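You operate a simulated robot arm through the tools that you are given. There is no shell and no other tool. Be economical: measure what you need, move in short steps, check, and stop when the job is done.

You are at the controls of a simulated robot arm. One attempt, no reset.

TASK
Bend the two ribs that the bend board asks for, one stroke each.
Fine: heater on first; each degree over 35 C bends a rib two degrees, so the iron's heat picks the rib; straps back, heater off.
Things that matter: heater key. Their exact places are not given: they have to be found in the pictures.

Only the result counts: the job must be done as asked and must still hold three seconds after the hand-in. Knocking over, shifting, dropping, spilling or breaking anything else fails it.

THE ROBOT
A 7-joint arm with a two-finger parallel gripper on a trunk, on a base that drives. Base frame: it is fixed to the floor where the robot stands at the start and does not move with it; the origin is under the middle of the robot, x ahead of it, y to its left, z up; the surface under the hand at the start is at about z = 0.812. Units: m, degrees, N and s.
Its first joint turns from -149.0 to 149.0 degrees. Places, roughly: heater key [0.7, -0.1, 0.9]. Payload 3.5 kg.
The tool frame sits at the grasp point between the pads (the TCP): z along the fingers, y along the line on which they close. The tips reach 0.023 m beyond it. The gripper opens to 0.094 m. The fingers are 0.038 m wide and 0.01 m thick; the gripper's body (0.054 by 0.096 m) begins 0.039 m behind the TCP.
Orientation is told as [roll, pitch, yaw] about the base's x, y, z axes, in that order, counted from this pose: with the fingers straight down and closing along the base's y, the tool's x points along the base's -x, its y along +y and its z along -z.

THE INTERFACE
- The arm moves only by the tool step_arm. Its argument "plan" is a list of rows, each an object of numbers (a shift or turn left out is 0, a gripper value left out holds the last): "tx", "ty", "tz": the shift along the base's x, y, z in m; "wx", "wy", "wz": the turn, a rotation vector about the base's x, y, z in degrees; "claw": the gripper command, from -1 (shut) to 1 (fully open), values between in proportion. In form: [{"tx": .., "ty": .., "tz": .., "wx": .., "wy": .., "wz": .., "claw": ..}, ...]. A call has 1 to 10 rows; each row is the pose to reach, as a shift and turn from the pose commanded when the call began. Each row takes 0.2 s and may step no farther than 0.05 m and 8.6 degrees from the row before; otherwise, or with a gripper value out of range, the whole call is refused. Where a pose cannot be reached the arm comes as near as it can. A force on the tool above 40 N (or 10 N above the force at the start of the call, whichever is more), or a blocked arm, ends the call early, and 0.2 s more pass. The fingers move at their own pace (about 0.153 m/s each) and stop on an object; they squeeze with about 35 N. The grip force told is the motor's: it shows also when the fingers shut on nothing. Time passes only in rows, and 0.2 s behind the last, so rows that repeat a pose let the fingers close. The reply holds the time, the measured pose of the TCP, the force on the tool along the base axes, the opening and the grip force, in the units named above and with some noise, with the torque about the TCP (base axes, N m) and any sound that the robot's microphone picked up, and new pictures: "show" is both (left out), scene, wrist or none.
- Cameras (640 x 400 px; columns grow to the right, rows downward): "scene" is now at [-0.2431, 0.1833, 1.32]; the picture's right is [-0.10, -1.00, 0.00], its down [-0.21, 0.02, -0.98] and it looks along [0.97, -0.10, -0.21] (base axes); focal length 260 px, centre (320, 200). "wrist" rides on the gripper at [0.086, 0.016, -0.075] in the tool frame; the picture's right is [-0.18, 0.98, 0.00], its down [-0.58, -0.11, -0.81] and it looks along [-0.79, -0.15, 0.59] (tool axes); focal length 243 px, centre (320, 200).
- roll_base(legs): drives the robot by 1 to 6 legs, each [ahead, left, turn to the left] in m, m and degrees, along the robot's own axes; the way and the turn of a leg run together, so that a leg with both is an arc; at most 1.5 m and 180 degrees a leg. The arm and the cameras ride along, it lands a little off, and it stops where it bumps. It gives what a move gives, and a new picture of the scene camera.
- pan_tilt(pan, tilt): turns the head with the scene camera to pan (to the left, within 143 degrees either way) and tilt (down, from -29 to 69), counted from straight ahead of the robot. It gives what a move gives, and a new picture of the scene camera.
- measure_at(camera, pixels): there is no depth. For up to 12 entries [column, row, z] of the newest picture of that camera ("zoom" is the newest enlarged one), the place [x, y] in the base frame at which the ray of that pixel passes the height z, good to about 0.002 m, but the place of the scene camera against the robot may be out by one fixed shift of up to 0.018 m in any direction. It takes no simulated time.
- zoom(camera, box): a new picture of the part [left, top, right, bottom] of that camera's present view, enlarged. It takes no simulated time.
- job_done(): hands the job in; it is judged then, once.

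Go step by step. Measure first, check grasps and placings, and put right what went wrong. The budget is 80 turns and 260 pictures, counting those below and the enlarged ones. Unless the task says otherwise, let go and move clear before handing in, and close with one line.

The tools are called by a JSON object that holds its "api" and its "payload". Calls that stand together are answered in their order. step_arm: Moves the arm, as the interface text tells. Its arguments: {"type":"object","properties":{"plan":{"type":"array","items":{"type":"object","properties":{"tx":{"type":"number"},"ty":{"type":"number"},"tz":{"type":"number"},"wx":{"type":"number"},"wy":{"type":"number"},"wz":{"type":"number"},"claw":{"type":"number"}}}},"show":{"type":"string","enum":["both","scene","wrist","none"]}},"required":["plan"]} The other tools are called the same way: roll_base (legs) drives the base; pan_tilt (pan, tilt) turns the head that bears the scene camera; measure_at (camera, pixels) gives the place at which the rays of pixels pass given heights; zoom (camera, box) takes an enlarged picture of a part of a camera's view; job_done () hands the job in.

At the start:

```text
time: 0.0
eef_pos: [0.7917, 0.0209, 1.0004]
ee_rot: [0.0, 0.0, 0.0]
contact_force: [-0.3, 0.1, 0.3]
wrist_torque: [0.02, 0.02, -0.02]
grip_width: 0.0938
grip_force: 0.1
robot x, y, heading: [0.0022, -0.001, -0.1]
head pan, tilt: [-5.7, 12.2]
```

scene: 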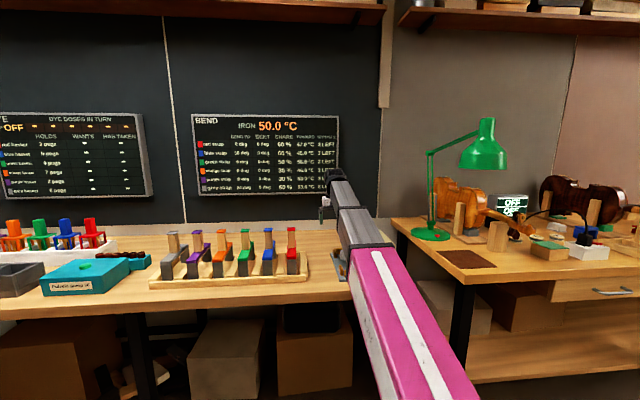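
wrist: 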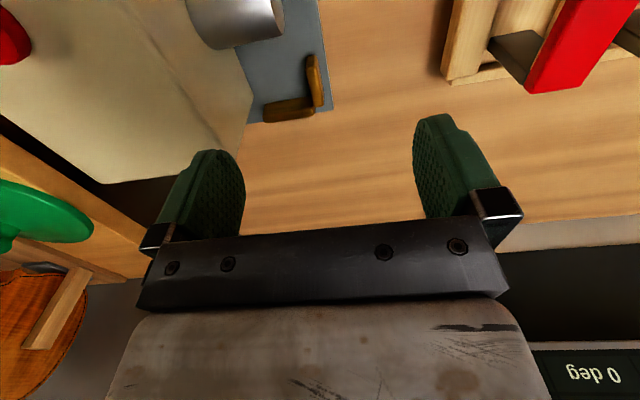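

The scene shows the bend board around (265,155) and a rack of straps at (230,260); I need to read the board and look closer.

{"api": "zoom", "payload": {"camera": "scene", "box": [185, 105, 345, 205]}}

{"api": "zoom", "payload": {"camera": "scene", "box": [140, 215, 380, 300]}}

{"api": "zoom", "payload": {"camera": "scene", "box": [0, 105, 160, 205]}}

```text
4.00 times, centred on (265, 155) of scene
```

zoom: 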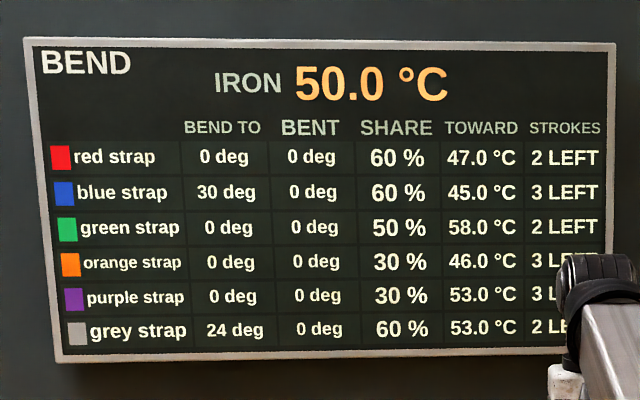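

```text
2.67 times, centred on (260, 258) of scene
```

zoom: 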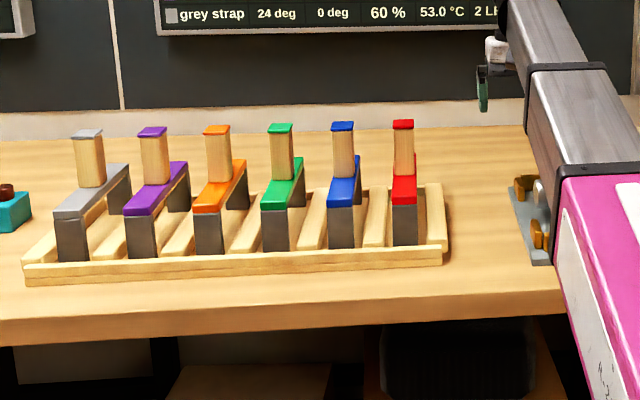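

```text
4.00 times, centred on (80, 155) of scene
```

zoom: 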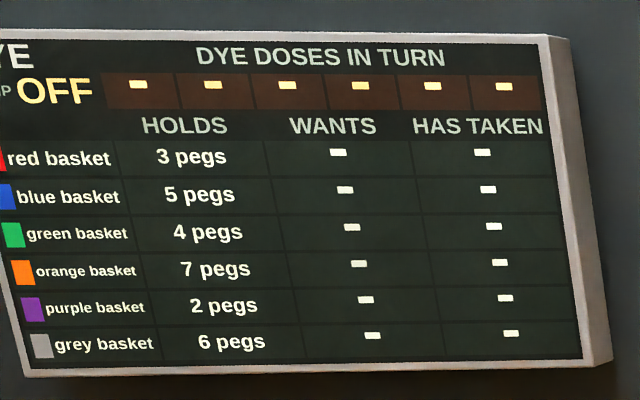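

The board reads: blue 30 deg, grey 24 deg, iron 50 °C. So blue first (2·15=30), which takes the iron to 47, then grey (24). Next I look for the key and the iron, which the arm hides.

{"api": "step_arm", "payload": {"plan": [{"ty": 0.05}, {"ty": 0.1}, {"ty": 0.15}, {"ty": 0.2}, {"ty": 0.25}]}}

{"api": "pan_tilt", "payload": {"pan": -15, "tilt": 30}}

```text
time: 1.2
eef_pos: [0.7895, 0.2725, 1.0028]
ee_rot: [0.0, -0.1, -0.1]
contact_force: [-0.2, -0.3, 0.6]
wrist_torque: [0.01, 0.01, -0.01]
grip_width: 0.0941
grip_force: 0.1
robot x, y, heading: [0.003, 0.0036, 0.1]
head pan, tilt: [-5.7, 12.2]
```

scene: 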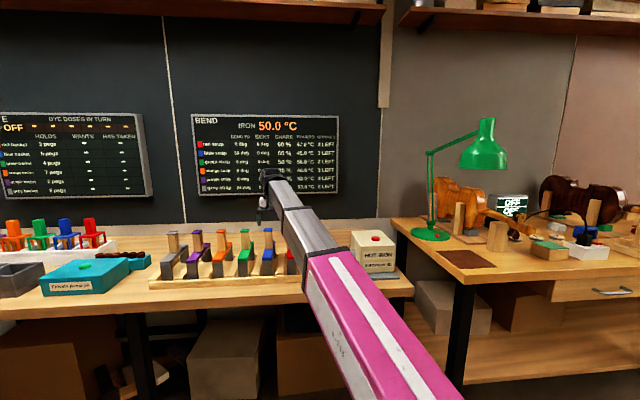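
wrist: 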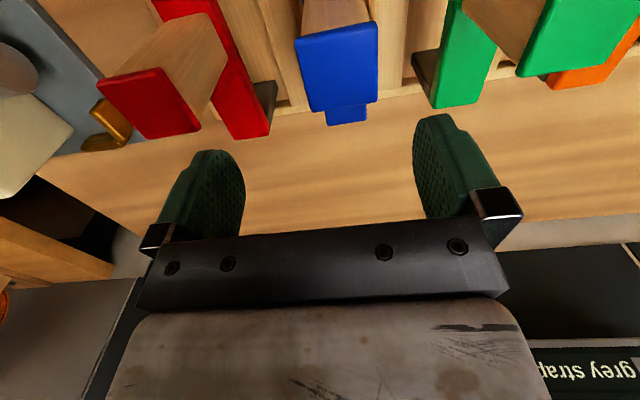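

```text
time: 2.0
eef_pos: [0.7896, 0.2725, 1.0024]
ee_rot: [0.1, 0.0, 0.1]
contact_force: [-0.1, 0.0, -0.9]
wrist_torque: [-0.03, 0.01, 0.03]
grip_width: 0.0942
grip_force: 0.0
robot x, y, heading: [-0.0013, 0.0005, 0.0]
head pan, tilt: [-15.0, 30.0]
```

scene: 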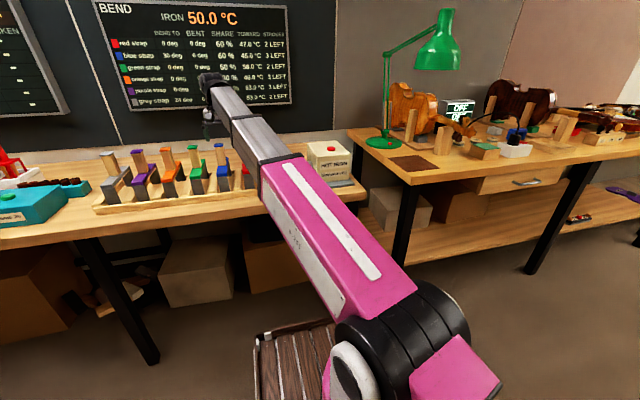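

{"api": "zoom", "payload": {"camera": "scene", "box": [280, 125, 380, 190]}}

{"api": "zoom", "payload": {"camera": "scene", "box": [380, 80, 560, 190]}}

{"api": "step_arm", "payload": {"plan": [{"tz": 0.05, "ty": 0.0}, {"tz": 0.1, "ty": 0.0}, {"tz": 0.1, "ty": 0.05}, {"tz": 0.1, "ty": 0.1}, {"tz": 0.1, "ty": 0.15}, {"tz": 0.1, "ty": 0.2}]}}

{"api": "zoom", "payload": {"camera": "scene", "box": [180, 120, 380, 245]}}

```text
6.15 times, centred on (330, 158) of scene
```

zoom: 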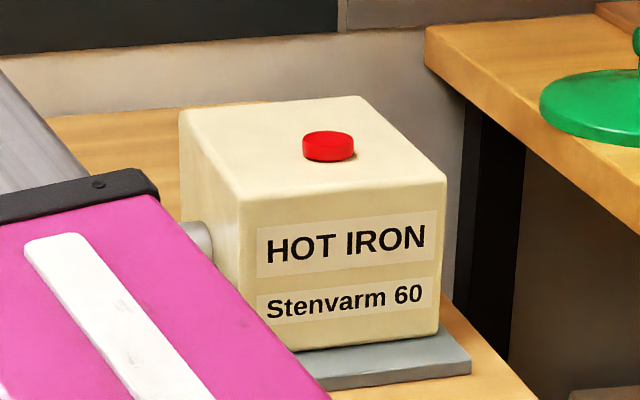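

```text
3.56 times, centred on (470, 135) of scene
```

zoom: 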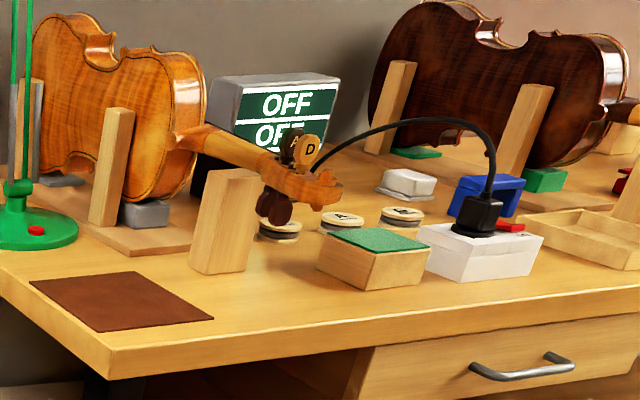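

```text
time: 3.4
eef_pos: [0.7932, 0.4737, 1.1032]
ee_rot: [0.0, 0.0, -0.1]
contact_force: [-0.6, -0.4, 0.5]
wrist_torque: [-0.01, 0.02, 0.02]
grip_width: 0.0941
grip_force: 0.0
robot x, y, heading: [0.0032, 0.001, -0.1]
head pan, tilt: [-15.0, 30.0]
```

scene: 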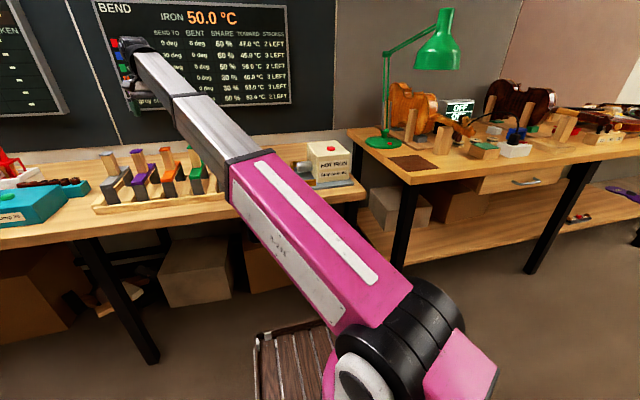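
wrist: 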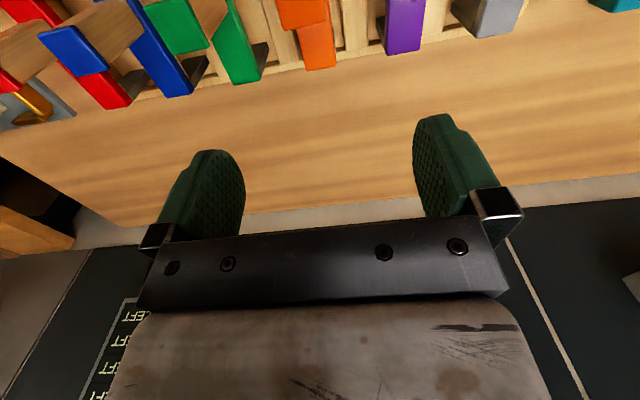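

```text
3.20 times, centred on (280, 182) of scene
```

zoom: 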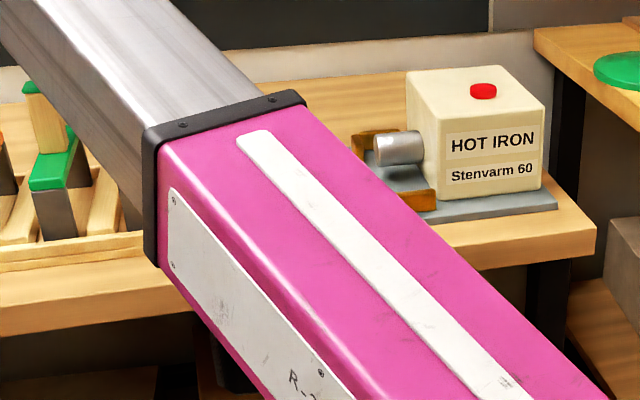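

The iron rod (400,148 in the zoom), brass guides and red button are visible. I'll bring the wrist camera back to look at them.

{"api": "step_arm", "payload": {"plan": [{"tx": -0.05}, {"tx": -0.1}, {"tx": -0.15}, {"tx": -0.2}, {"tx": -0.25, "ty": -0.0}, {"tx": -0.25, "ty": -0.05}, {"tx": -0.25, "ty": -0.1}, {"tx": -0.25, "ty": -0.15}, {"tx": -0.25, "ty": -0.2}, {"tx": -0.25, "ty": -0.25}], "show": "wrist"}}

{"api": "step_arm", "payload": {"plan": [{"ty": -0.05}, {"ty": -0.1}, {"ty": -0.15}, {"ty": -0.2}, {"ty": -0.25, "tz": -0.03}]}}

```text
time: 5.6
eef_pos: [0.5531, 0.2263, 1.0736]
ee_rot: [0.6, -1.4, 0.0]
contact_force: [-0.5, 0.1, 0.1]
wrist_torque: [0.05, 0.02, -0.02]
grip_width: 0.0941
grip_force: 0.0
out of reach, approached as far as the arm can: row 7, 8, 9, 10
robot x, y, heading: [-0.0015, 0.0009, -0.3]
head pan, tilt: [-15.0, 30.0]
```

wrist: 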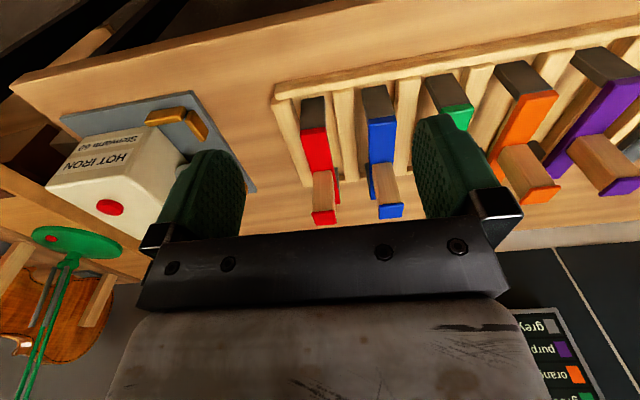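

```text
refused: row 5 steps farther than a row can; nothing moved
```

{"api": "step_arm", "payload": {"plan": [{"ty": -0.05}, {"ty": -0.1}, {"ty": -0.15}, {"ty": -0.2}, {"ty": -0.2, "tz": -0.03}]}}

{"api": "zoom", "payload": {"camera": "wrist", "box": [160, 0, 480, 200]}}

```text
time: 6.1
eef_pos: [0.5612, 0.176, 1.0604]
ee_rot: [0.5, -0.6, -1.4]
contact_force: [0.6, 13.5, -3.7]
wrist_torque: [-1.31, -0.37, -1.38]
grip_width: 0.0938
grip_force: 0.0
out of reach, approached as far as the arm can: row 1, 2
robot x, y, heading: [-0.0011, -0.003, 0.2]
head pan, tilt: [-15.0, 30.0]
stopped in row 2: the force on the tool passed its limit at 79 N (the readings are from after the stop); the commanded pose is now the measured one
```

scene: 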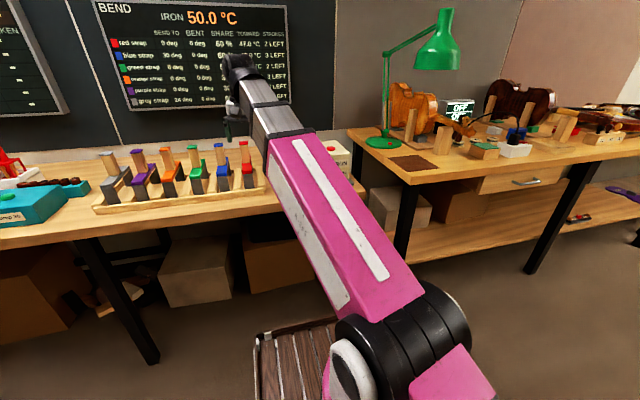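
wrist: 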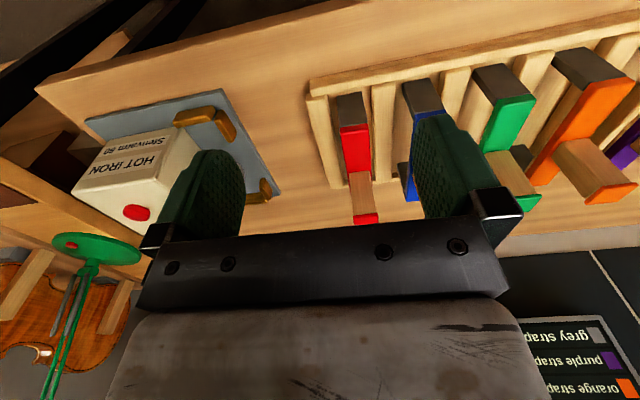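

```text
2.00 times, centred on (320, 100) of wrist
```

zoom: 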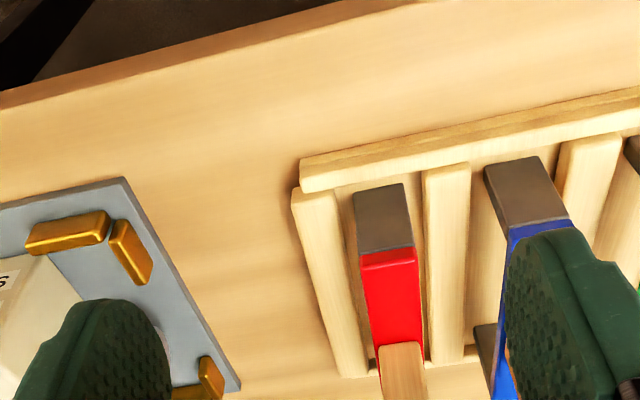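

The arm was too folded there and got blocked; I'll go forward and up, then across.

{"api": "step_arm", "payload": {"plan": [{"tx": 0.04, "tz": 0.02}, {"tx": 0.08, "tz": 0.03}, {"tx": 0.09, "ty": -0.04, "tz": 0.03}, {"tx": 0.09, "ty": -0.09, "tz": 0.03}, {"tx": 0.09, "ty": -0.14, "tz": 0.03}, {"tx": 0.09, "ty": -0.19, "tz": 0.03}, {"tx": 0.09, "ty": -0.24, "tz": 0.03}]}}

```text
time: 6.5
eef_pos: [0.5913, 0.177, 1.0728]
ee_rot: [0.7, -0.9, -1.9]
contact_force: [2.5, 9.7, -5.5]
wrist_torque: [-0.96, -0.29, -0.98]
grip_width: 0.0938
grip_force: 0.0
robot x, y, heading: [-0.0009, 0.0004, 0.1]
head pan, tilt: [-15.0, 30.0]
stopped in row 1: the force on the tool passed its limit at 47 N (the readings are from after the stop); the commanded pose is now the measured one
```

scene: 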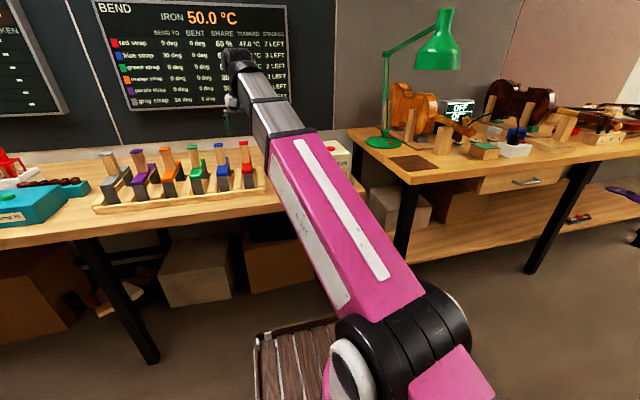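
wrist: 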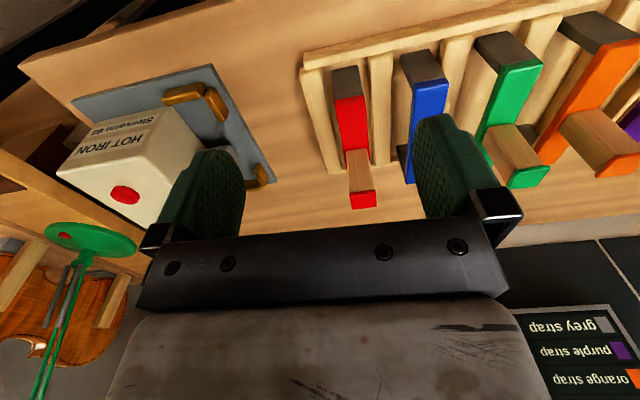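

{"api": "step_arm", "payload": {"plan": [{"tx": 0.02, "ty": 0.03, "tz": 0.0}, {"tx": 0.05, "ty": 0.05, "tz": 0.02}, {"tx": 0.09, "ty": 0.05, "tz": 0.02}]}}

```text
time: 7.3
eef_pos: [0.6805, 0.23, 1.0969]
ee_rot: [0.5, -0.7, -1.7]
contact_force: [0.3, 0.6, -0.3]
wrist_torque: [-0.01, 0.0, -0.02]
grip_width: 0.0941
grip_force: 0.1
robot x, y, heading: [0.0022, -0.0043, 0.1]
head pan, tilt: [-15.0, 30.0]
```

scene: 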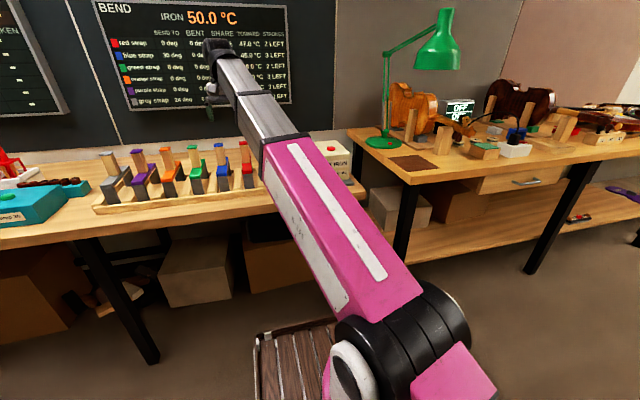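
wrist: 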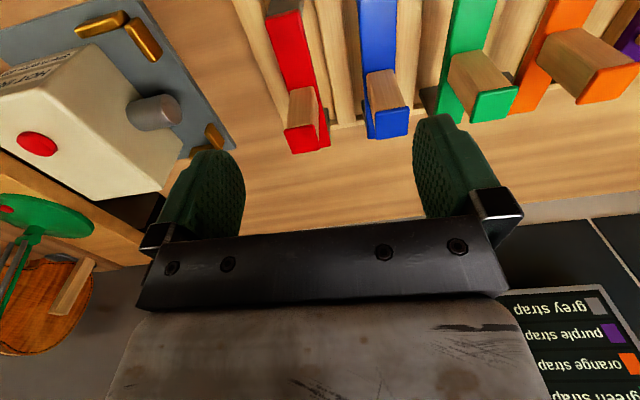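

{"api": "measure_at", "payload": {"camera": "wrist", "pixels": [[37, 145, 0.9], [37, 145, 0.93], [165, 112, 0.86], [165, 112, 0.88], [143, 40, 0.83], [213, 137, 0.83], [388, 123, 0.9], [388, 123, 0.94], [300, 139, 0.9], [300, 139, 0.94], [157, 0, 0.815], [238, 150, 0.815]]}}

{"api": "zoom", "payload": {"camera": "wrist", "box": [0, 0, 256, 160]}}

{"api": "zoom", "payload": {"camera": "wrist", "box": [260, 0, 516, 160]}}

```text
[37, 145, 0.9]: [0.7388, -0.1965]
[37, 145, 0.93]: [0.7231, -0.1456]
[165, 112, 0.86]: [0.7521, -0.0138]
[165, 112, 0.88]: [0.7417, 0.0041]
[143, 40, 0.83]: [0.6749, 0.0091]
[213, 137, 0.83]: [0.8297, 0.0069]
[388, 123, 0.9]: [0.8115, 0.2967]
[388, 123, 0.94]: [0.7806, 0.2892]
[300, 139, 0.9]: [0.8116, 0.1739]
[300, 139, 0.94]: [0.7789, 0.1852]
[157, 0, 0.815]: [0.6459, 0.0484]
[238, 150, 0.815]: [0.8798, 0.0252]
```

```text
2.50 times, centred on (128, 80) of wrist
```

zoom: 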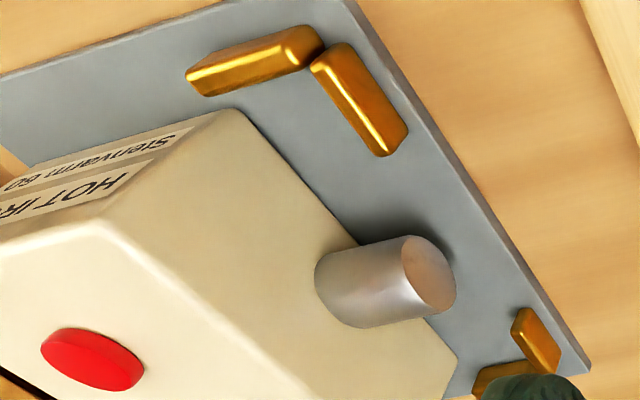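

```text
2.50 times, centred on (388, 80) of wrist
```

zoom: 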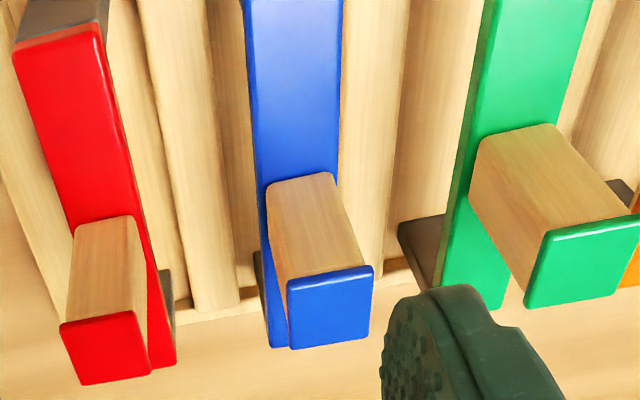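

Plate, L-shaped brass corners, rod and button are clear. I'll square the tool and take a second view to triangulate heights.

{"api": "step_arm", "payload": {"plan": [{"ty": -0.05, "wz": 1.7, "wx": -0.5, "wy": 0.7}, {"ty": -0.1, "wz": 1.7, "wx": -0.5, "wy": 0.7}, {"ty": -0.15, "wz": 1.7, "wx": -0.5, "wy": 0.7}, {"ty": -0.2, "wz": 1.7, "wx": -0.5, "wy": 0.7}, {"ty": -0.23, "wz": 1.7, "wx": -0.5, "wy": 0.7}]}}

```text
time: 7.7
eef_pos: [0.6794, 0.1914, 1.0952]
ee_rot: [0.3, -0.4, -2.1]
contact_force: [0.8, 14.5, -4.2]
wrist_torque: [-1.33, -0.33, -1.41]
grip_width: 0.094
grip_force: 0.2
robot x, y, heading: [-0.0001, 0.0014, 0.0]
head pan, tilt: [-15.0, 30.0]
stopped in row 1: the force on the tool passed its limit at 85 N (the readings are from after the stop); the commanded pose is now the measured one
```

scene: 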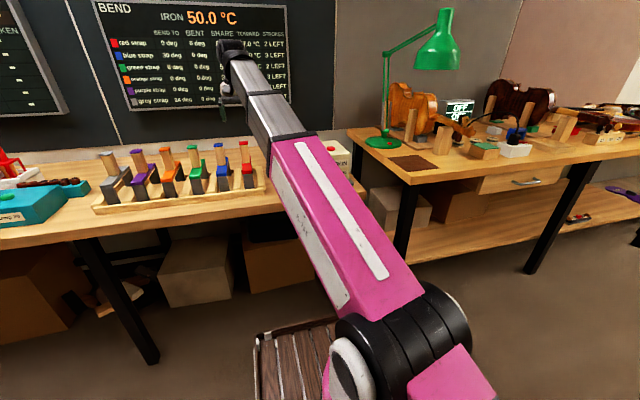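
wrist: 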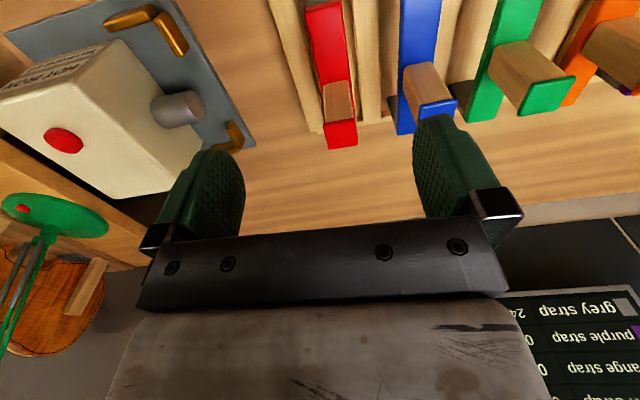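

The wrench places the contact at the camera bracket against the arm's own forearm. I'll go back out to the extended posture and return along the original path.

{"api": "step_arm", "payload": {"plan": [{"ty": 0.03, "tx": 0.01}, {"ty": 0.07, "tx": 0.03, "wz": 2.1}, {"ty": 0.08, "tx": 0.07, "wz": 2.1}, {"ty": 0.08, "tx": 0.11, "wz": 2.1, "wy": 0.4, "wx": -0.3}, {"ty": 0.03, "tx": 0.11, "wz": 2.1, "wy": 0.4, "wx": -0.3}, {"ty": -0.02, "tx": 0.11, "wz": 2.1, "wy": 0.4, "wx": -0.3}, {"ty": -0.07, "tx": 0.11, "wz": 2.1, "wy": 0.4, "wx": -0.3}]}}

```text
time: 9.2
eef_pos: [0.7911, 0.152, 1.0968]
ee_rot: [0.2, -0.6, -0.3]
contact_force: [0.8, -1.6, -3.2]
wrist_torque: [0.16, -0.13, 0.17]
grip_width: 0.094
grip_force: 0.1
robot x, y, heading: [-0.001, 0.0006, -0.2]
head pan, tilt: [-15.0, 30.0]
stopped in row 7: the force on the tool passed its limit at 53 N (the readings are from after the stop); the commanded pose is now the measured one
```

scene: 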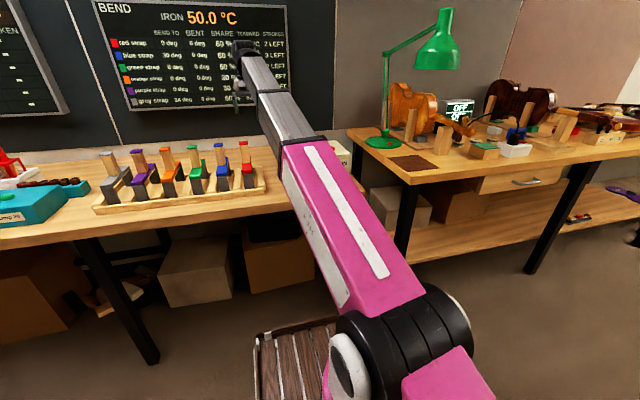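
wrist: 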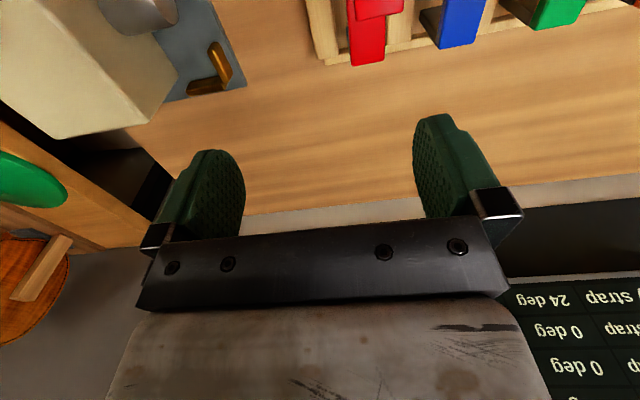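

{"api": "step_arm", "payload": {"plan": [{"ty": 0.03}, {"ty": 0.04, "tz": -0.05}, {"ty": 0.04, "tz": -0.09}, {"ty": -0.01, "tz": -0.09}, {"ty": -0.06, "tz": -0.09}, {"ty": -0.11, "tz": -0.09}]}}

```text
refused: row 2 steps farther than a row can; nothing moved
```

{"api": "step_arm", "payload": {"plan": [{"ty": 0.03}, {"ty": 0.04, "tz": -0.045}, {"ty": 0.04, "tz": -0.09}, {"ty": -0.01, "tz": -0.09}, {"ty": -0.055, "tz": -0.09}, {"ty": -0.1, "tz": -0.09}]}}

```text
time: 10.6
eef_pos: [0.7918, 0.0547, 1.0058]
ee_rot: [0.2, -0.5, -0.3]
contact_force: [-0.1, -1.0, -0.1]
wrist_torque: [0.0, 0.0, 0.01]
grip_width: 0.094
grip_force: 0.0
robot x, y, heading: [-0.001, 0.0021, 0.2]
head pan, tilt: [-15.0, 30.0]
```

scene: 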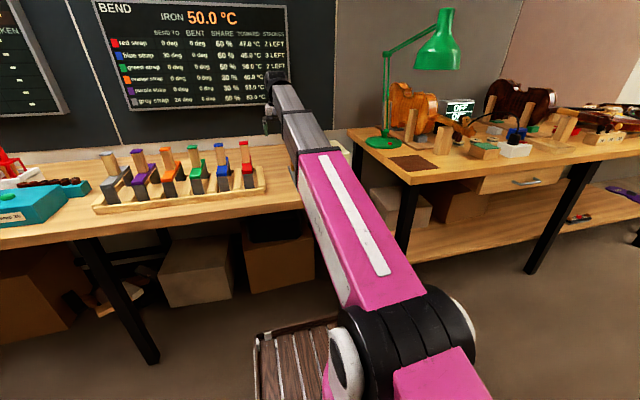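
wrist: 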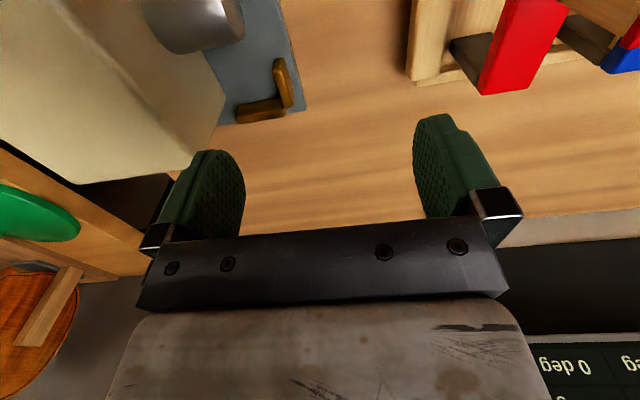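

{"api": "step_arm", "payload": {"plan": [{"tx": -0.04, "tz": 0.02}, {"tx": -0.08, "tz": 0.02}, {"tx": -0.12, "tz": 0.02}]}}

```text
time: 11.4
eef_pos: [0.6679, 0.0554, 1.027]
ee_rot: [0.2, -0.5, -0.3]
contact_force: [-0.2, 0.0, 0.4]
wrist_torque: [-0.02, 0.03, -0.01]
grip_width: 0.0941
grip_force: 0.1
robot x, y, heading: [0.0019, -0.0032, -0.2]
head pan, tilt: [-15.0, 30.0]
```

scene: 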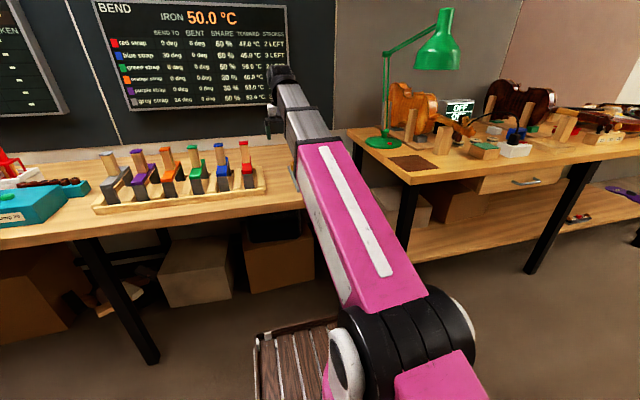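
wrist: 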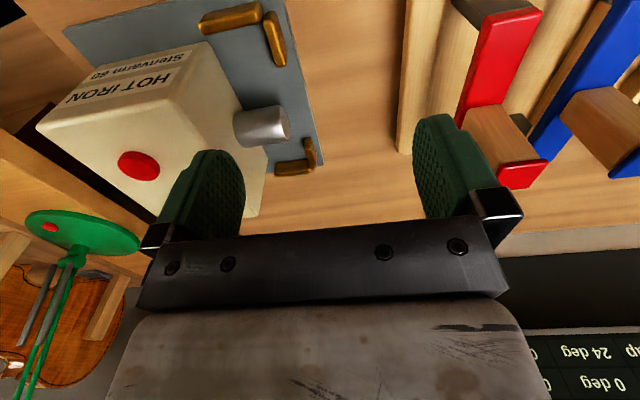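

{"api": "zoom", "payload": {"camera": "wrist", "box": [20, 0, 340, 200]}}

{"api": "measure_at", "payload": {"camera": "wrist", "pixels": [[137, 165, 0.9], [137, 165, 0.93], [137, 165, 0.95], [283, 124, 0.86], [283, 124, 0.88], [232, 17, 0.82], [275, 40, 0.82], [310, 153, 0.82], [295, 168, 0.82], [284, 0, 0.815], [323, 167, 0.815], [233, 80, 0.815]]}}

{"api": "zoom", "payload": {"camera": "wrist", "box": [390, 0, 640, 200]}}

```text
2.00 times, centred on (180, 100) of wrist
```

zoom: 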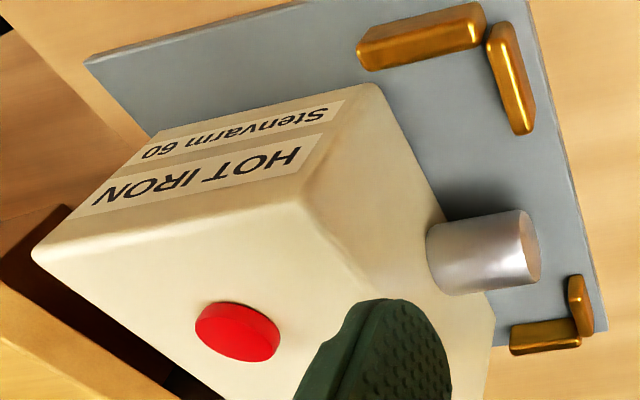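

```text
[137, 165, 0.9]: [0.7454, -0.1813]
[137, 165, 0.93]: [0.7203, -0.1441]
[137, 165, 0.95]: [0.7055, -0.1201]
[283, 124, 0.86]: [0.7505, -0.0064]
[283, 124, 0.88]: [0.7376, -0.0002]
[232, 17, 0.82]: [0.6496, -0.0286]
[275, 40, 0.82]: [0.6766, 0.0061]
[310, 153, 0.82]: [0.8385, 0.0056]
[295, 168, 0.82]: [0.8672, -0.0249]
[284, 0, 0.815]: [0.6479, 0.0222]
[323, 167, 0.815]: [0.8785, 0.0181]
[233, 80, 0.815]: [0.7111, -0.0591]
```

```text
2.00 times, centred on (515, 100) of wrist
```

zoom: 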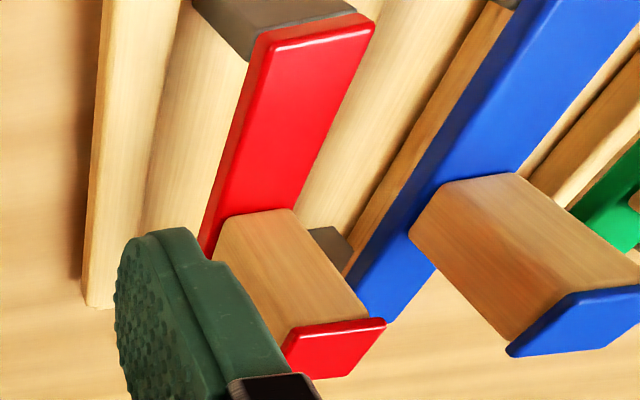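

Button triangulates to about (0.721, -0.143, 0.931). Moving above it with the fingers shut.

{"api": "step_arm", "payload": {"plan": [{"tx": 0.025, "ty": -0.04, "claw": -1}, {"tx": 0.053, "ty": -0.08, "claw": -1}, {"tx": 0.053, "ty": -0.12, "claw": -1}, {"tx": 0.053, "ty": -0.16, "claw": -1}, {"tx": 0.053, "ty": -0.198, "claw": -1}, {"tx": 0.053, "ty": -0.198, "tz": -0.03, "claw": -1}]}}

```text
time: 12.8
eef_pos: [0.7229, -0.1449, 0.9977]
ee_rot: [0.2, -0.5, -0.3]
contact_force: [0.8, 0.8, -0.1]
wrist_torque: [0.01, 0.03, -0.03]
grip_width: 0.0
grip_force: 34.6
robot x, y, heading: [0.0028, -0.0003, 0.0]
head pan, tilt: [-15.0, 30.0]
```

scene: 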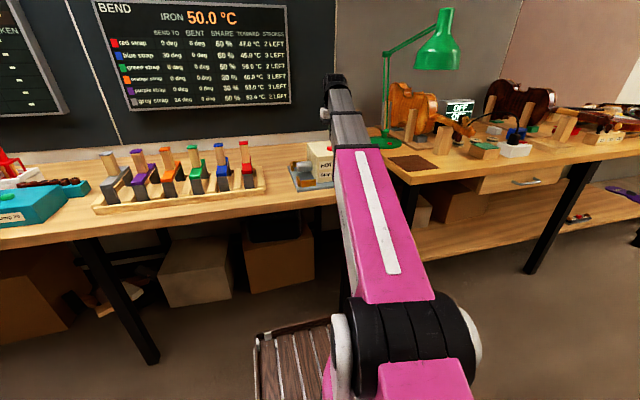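
wrist: 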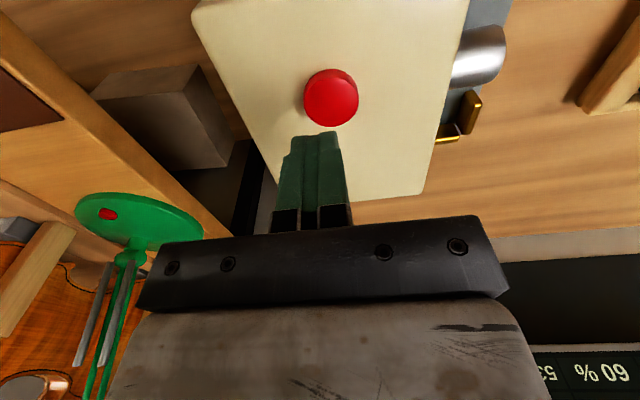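

{"api": "measure_at", "payload": {"camera": "wrist", "pixels": [[331, 97, 0.92], [331, 97, 0.93], [331, 97, 0.94], [310, 150, 0.975], [434, 195, 0.92], [470, 0, 0.92]]}}

```text
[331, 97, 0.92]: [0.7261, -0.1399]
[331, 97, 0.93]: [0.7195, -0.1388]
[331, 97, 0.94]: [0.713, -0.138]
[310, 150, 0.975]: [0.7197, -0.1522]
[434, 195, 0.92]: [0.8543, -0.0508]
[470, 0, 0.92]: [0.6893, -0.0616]
```

{"api": "step_arm", "payload": {"plan": [{"tx": -0.003, "ty": 0.006, "tz": -0.02}, {"tx": -0.003, "ty": 0.006, "tz": -0.03}, {"tx": -0.003, "ty": 0.006, "tz": -0.036}, {"tx": -0.003, "ty": 0.006, "tz": -0.04}, {"tx": -0.003, "ty": 0.006, "tz": -0.044}, {"tx": -0.003, "ty": 0.006, "tz": -0.047}]}}

```text
time: 14.2
eef_pos: [0.7206, -0.1395, 0.952]
ee_rot: [0.2, -0.7, -0.3]
contact_force: [-2.8, 8.8, 32.4]
wrist_torque: [0.23, 0.49, -0.18]
grip_width: 0.0
grip_force: 35.2
robot x, y, heading: [0.0018, -0.0007, -0.1]
head pan, tilt: [-15.0, 30.0]
heard: click
```

scene: 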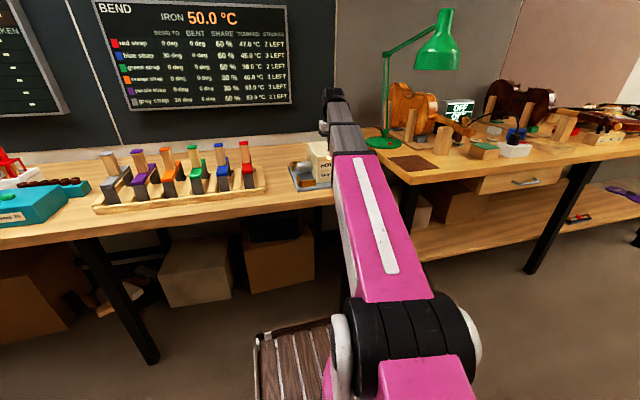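
wrist: 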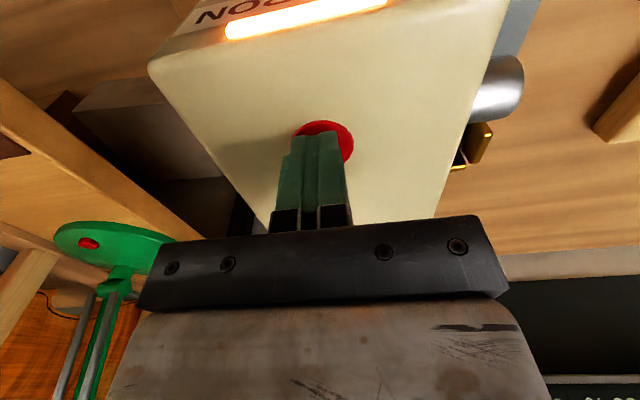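

Click heard and the box lamp is lit: heater on. Back up and go to view the blue strap.

{"api": "step_arm", "payload": {"plan": [{"tz": 0.04}, {"tz": 0.08, "claw": 1}, {"tx": -0.03, "ty": 0.04, "tz": 0.08}, {"tx": -0.05, "ty": 0.08, "tz": 0.08}, {"tx": -0.05, "ty": 0.13, "tz": 0.08}, {"tx": -0.05, "ty": 0.18, "tz": 0.08}, {"tx": -0.05, "ty": 0.23, "tz": 0.08}, {"tx": -0.05, "ty": 0.28, "tz": 0.08}, {"tx": -0.05, "ty": 0.33, "tz": 0.08}, {"tx": -0.05, "ty": 0.37, "tz": 0.08}]}}

{"api": "zoom", "payload": {"camera": "scene", "box": [90, 0, 310, 120]}}

```text
time: 16.4
eef_pos: [0.6668, 0.2293, 1.0306]
ee_rot: [0.2, -0.6, -0.5]
contact_force: [0.0, 1.4, -0.5]
wrist_torque: [0.0, -0.01, 0.0]
grip_width: 0.0942
grip_force: 0.0
robot x, y, heading: [0.0003, 0.0026, -0.2]
head pan, tilt: [-15.0, 30.0]
```

scene: 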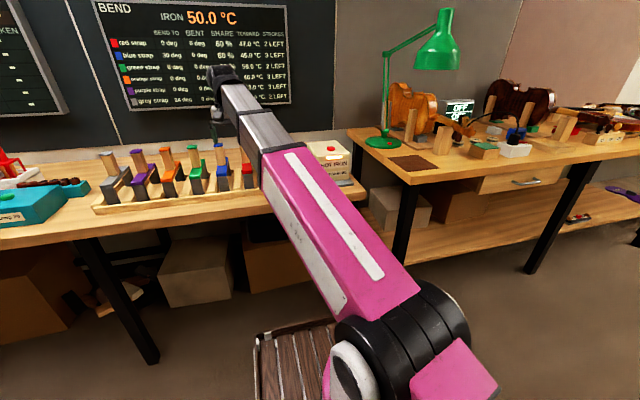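
wrist: 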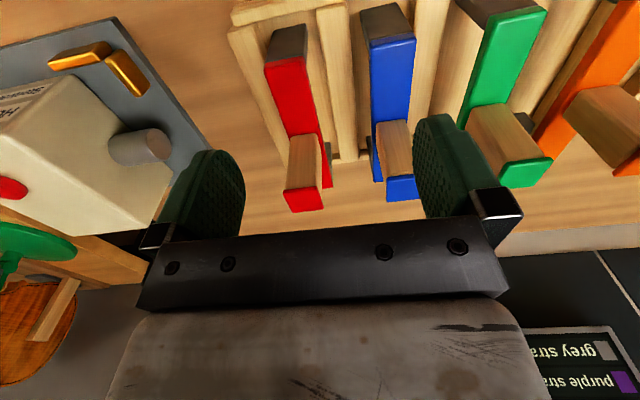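

```text
2.91 times, centred on (200, 60) of scene
```

zoom: 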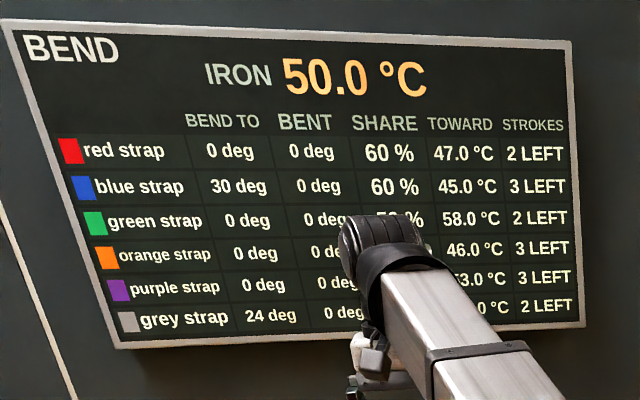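

{"api": "zoom", "payload": {"camera": "wrist", "box": [220, 0, 540, 200]}}

{"api": "measure_at", "payload": {"camera": "wrist", "pixels": [[402, 188, 0.94], [402, 188, 0.95], [402, 188, 0.96], [372, 39, 0.9], [416, 36, 0.9], [372, 39, 0.88], [416, 36, 0.88], [372, 180, 0.88], [358, 14, 0.82], [410, 8, 0.82], [304, 200, 0.94], [304, 200, 0.96]]}}

```text
2.00 times, centred on (380, 100) of wrist
```

zoom: 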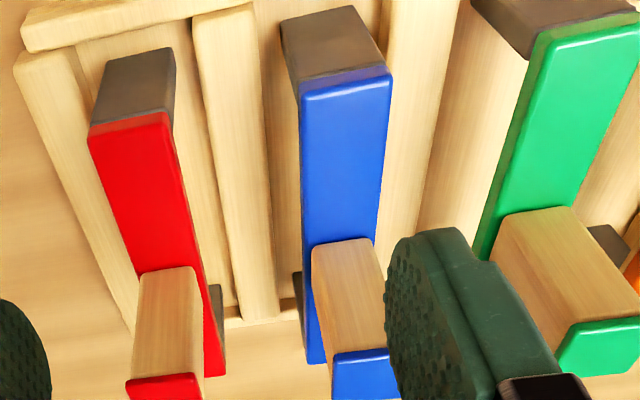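

```text
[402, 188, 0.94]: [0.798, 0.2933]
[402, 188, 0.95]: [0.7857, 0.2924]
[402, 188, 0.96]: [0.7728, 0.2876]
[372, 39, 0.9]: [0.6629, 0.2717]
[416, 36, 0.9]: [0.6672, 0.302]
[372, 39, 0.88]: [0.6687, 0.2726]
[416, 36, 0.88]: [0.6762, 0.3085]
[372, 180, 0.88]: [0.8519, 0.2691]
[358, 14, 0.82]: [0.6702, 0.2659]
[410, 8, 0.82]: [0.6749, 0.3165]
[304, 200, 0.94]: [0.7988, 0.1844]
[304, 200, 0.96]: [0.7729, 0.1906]
```

Blue strap handle centre ≈ (0.76, 0.288), top z≈0.968. Moving above it to check alignment.

{"api": "step_arm", "payload": {"plan": [{"tx": 0.03, "ty": 0.02, "wz": 0.5, "wy": 0.6, "wx": -0.2, "claw": 0.6}, {"tx": 0.06, "ty": 0.04, "wz": 0.5, "wy": 0.6, "wx": -0.2, "claw": 0.6}, {"tx": 0.093, "ty": 0.058, "wz": 0.5, "wy": 0.6, "wx": -0.2, "claw": 0.6}, {"tx": 0.093, "ty": 0.058, "tz": -0.02, "wz": 0.5, "wy": 0.6, "wx": -0.2, "claw": 0.6}]}}

```text
time: 17.4
eef_pos: [0.7624, 0.2896, 1.0077]
ee_rot: [-0.1, 0.2, 0.2]
contact_force: [0.2, -0.4, 0.0]
wrist_torque: [0.01, 0.03, 0.01]
grip_width: 0.0751
grip_force: 0.1
robot x, y, heading: [0.002, -0.0017, 0.3]
head pan, tilt: [-15.0, 30.0]
```

scene: 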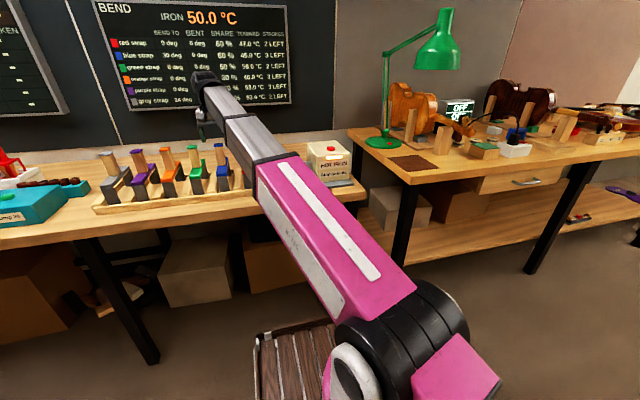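
wrist: 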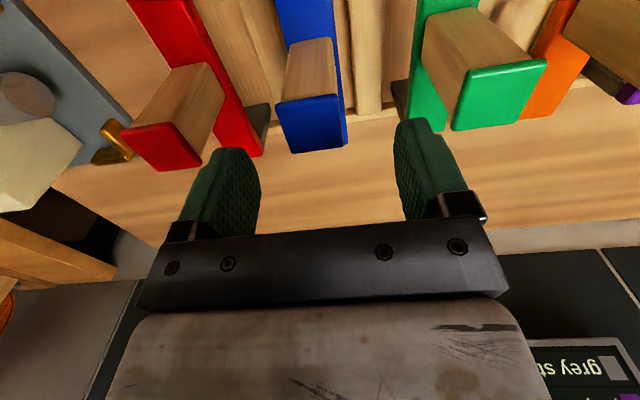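

{"api": "measure_at", "payload": {"camera": "wrist", "pixels": [[276, 103, 0.967], [338, 95, 0.967], [290, 153, 0.967], [347, 146, 0.967], [312, 125, 0.967], [312, 125, 0.955], [276, 103, 0.955], [290, 153, 0.955], [240, 150, 0.985], [400, 120, 0.985]]}}

```text
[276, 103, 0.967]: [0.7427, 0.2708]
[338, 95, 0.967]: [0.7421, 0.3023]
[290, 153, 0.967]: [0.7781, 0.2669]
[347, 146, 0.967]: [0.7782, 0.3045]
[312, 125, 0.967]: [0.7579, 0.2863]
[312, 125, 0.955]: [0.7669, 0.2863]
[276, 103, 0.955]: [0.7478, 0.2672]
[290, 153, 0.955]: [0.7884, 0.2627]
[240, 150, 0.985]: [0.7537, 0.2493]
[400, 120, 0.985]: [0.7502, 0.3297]
```

Handle centred between the fingers at (0.76, 0.287). Descend and grasp.

{"api": "step_arm", "payload": {"plan": [{"tx": -0.002, "ty": -0.002, "tz": -0.03}, {"tx": -0.002, "ty": -0.002, "tz": -0.055}, {"tx": -0.002, "ty": -0.002, "tz": -0.067}, {"tx": -0.002, "ty": -0.002, "tz": -0.067, "claw": -1}, {"tx": -0.002, "ty": -0.002, "tz": -0.067, "claw": -1}, {"tx": -0.002, "ty": -0.002, "tz": -0.067, "claw": -1}], "show": "wrist"}}

```text
time: 18.8
eef_pos: [0.7586, 0.2875, 0.9428]
ee_rot: [0.0, 0.1, 0.2]
contact_force: [0.6, -1.2, 0.6]
wrist_torque: [0.0, -0.15, -0.14]
grip_width: 0.0297
grip_force: 35.2
robot x, y, heading: [0.0017, -0.0016, 0.0]
head pan, tilt: [-15.0, 30.0]
```

wrist: 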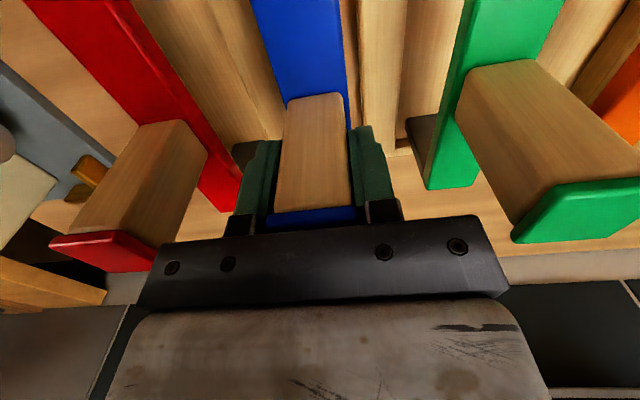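

Gripped (0.030 m). Lift straight up.

{"api": "step_arm", "payload": {"plan": [{"tz": 0.02}, {"tz": 0.045}, {"tz": 0.08}, {"tz": 0.12}, {"tz": 0.16}, {"tz": 0.18}]}}

```text
time: 20.2
eef_pos: [0.7615, 0.2877, 1.1226]
ee_rot: [-0.1, 0.1, 0.3]
contact_force: [-0.7, -0.2, -4.2]
wrist_torque: [0.01, -0.04, 0.02]
grip_width: 0.0297
grip_force: 35.4
robot x, y, heading: [0.0009, -0.0031, -0.1]
head pan, tilt: [-15.0, 30.0]
```

scene: 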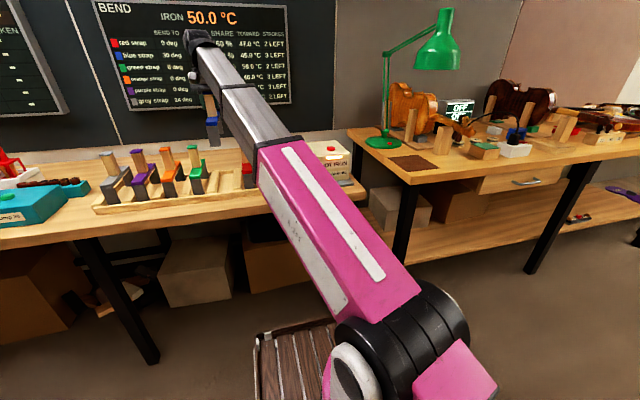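
wrist: 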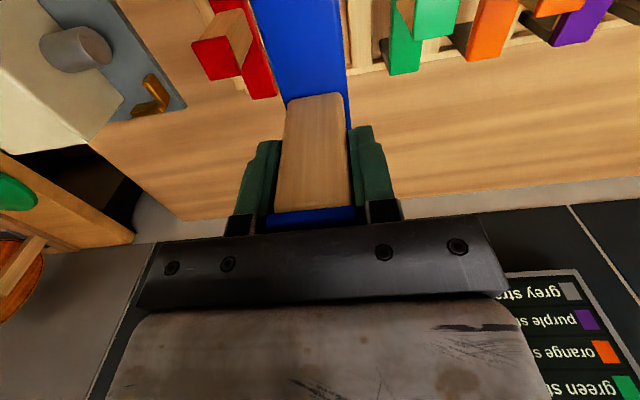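

Lifted cleanly. I'll carry it by driving the base right 0.31 m, keeping the arm posture that is known to be free.

{"api": "roll_base", "payload": {"legs": [[0, -0.31, 0]]}}

{"api": "step_arm", "payload": {"plan": [{"tz": 0.0}], "show": "wrist"}}

```text
time: 22.3
eef_pos: [0.7615, -0.0214, 1.1212]
ee_rot: [0.0, 0.1, 0.8]
contact_force: [0.3, -0.6, -4.6]
wrist_torque: [0.05, -0.07, -0.02]
grip_width: 0.0301
grip_force: 35.9
robot x, y, heading: [-0.0, -0.3168, 0.3]
head pan, tilt: [-15.0, 30.0]
```

scene: 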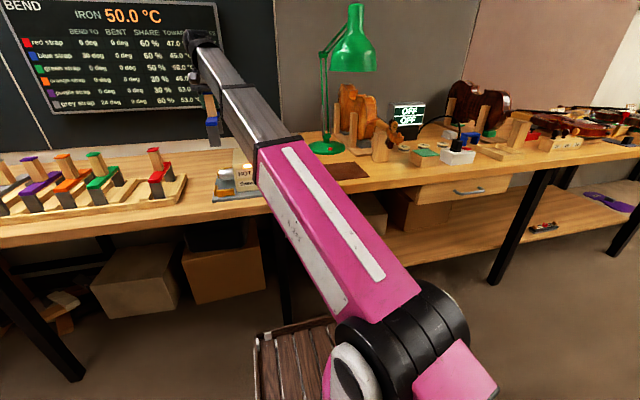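

```text
time: 22.7
eef_pos: [0.7603, -0.0226, 1.1216]
ee_rot: [-0.1, 0.3, 0.8]
contact_force: [0.7, -0.1, -4.5]
wrist_torque: [0.01, -0.01, 0.01]
grip_width: 0.0298
grip_force: 34.7
robot x, y, heading: [0.0005, -0.3167, 0.6]
head pan, tilt: [-15.0, 30.0]
```

wrist: 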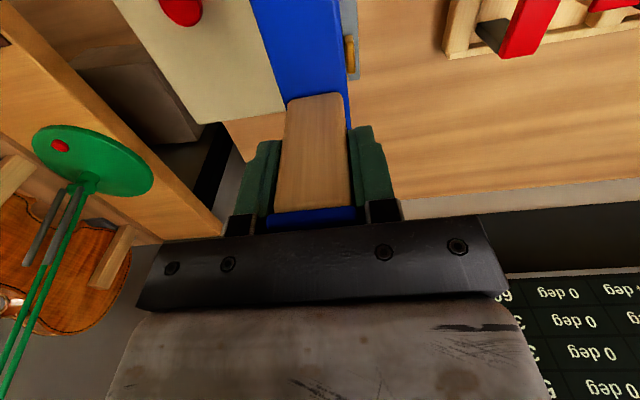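

{"api": "measure_at", "payload": {"camera": "wrist", "pixels": [[180, 10, 0.931], [350, 36, 0.825], [350, 76, 0.825], [344, 60, 0.825], [357, 60, 0.825], [283, 113, 0.92], [270, 60, 0.92], [444, 55, 0.82]]}}

{"api": "zoom", "payload": {"camera": "wrist", "box": [230, 0, 390, 100]}}

{"api": "zoom", "payload": {"camera": "scene", "box": [180, 80, 280, 210]}}

```text
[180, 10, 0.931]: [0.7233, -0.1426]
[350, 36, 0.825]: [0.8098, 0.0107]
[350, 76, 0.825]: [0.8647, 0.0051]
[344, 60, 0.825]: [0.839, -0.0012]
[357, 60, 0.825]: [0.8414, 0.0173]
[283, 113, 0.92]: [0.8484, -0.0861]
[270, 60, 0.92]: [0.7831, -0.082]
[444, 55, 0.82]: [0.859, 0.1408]
```

```text
4.00 times, centred on (310, 50) of wrist
```

zoom: 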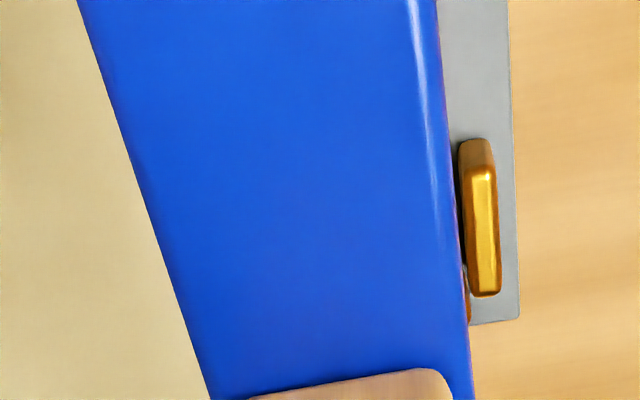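

```text
3.08 times, centred on (230, 145) of scene
```

zoom: 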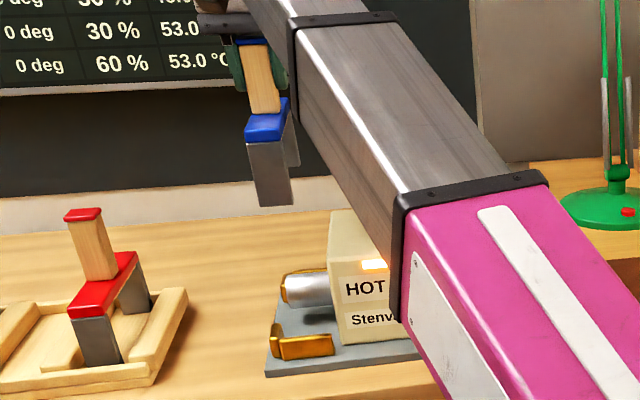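

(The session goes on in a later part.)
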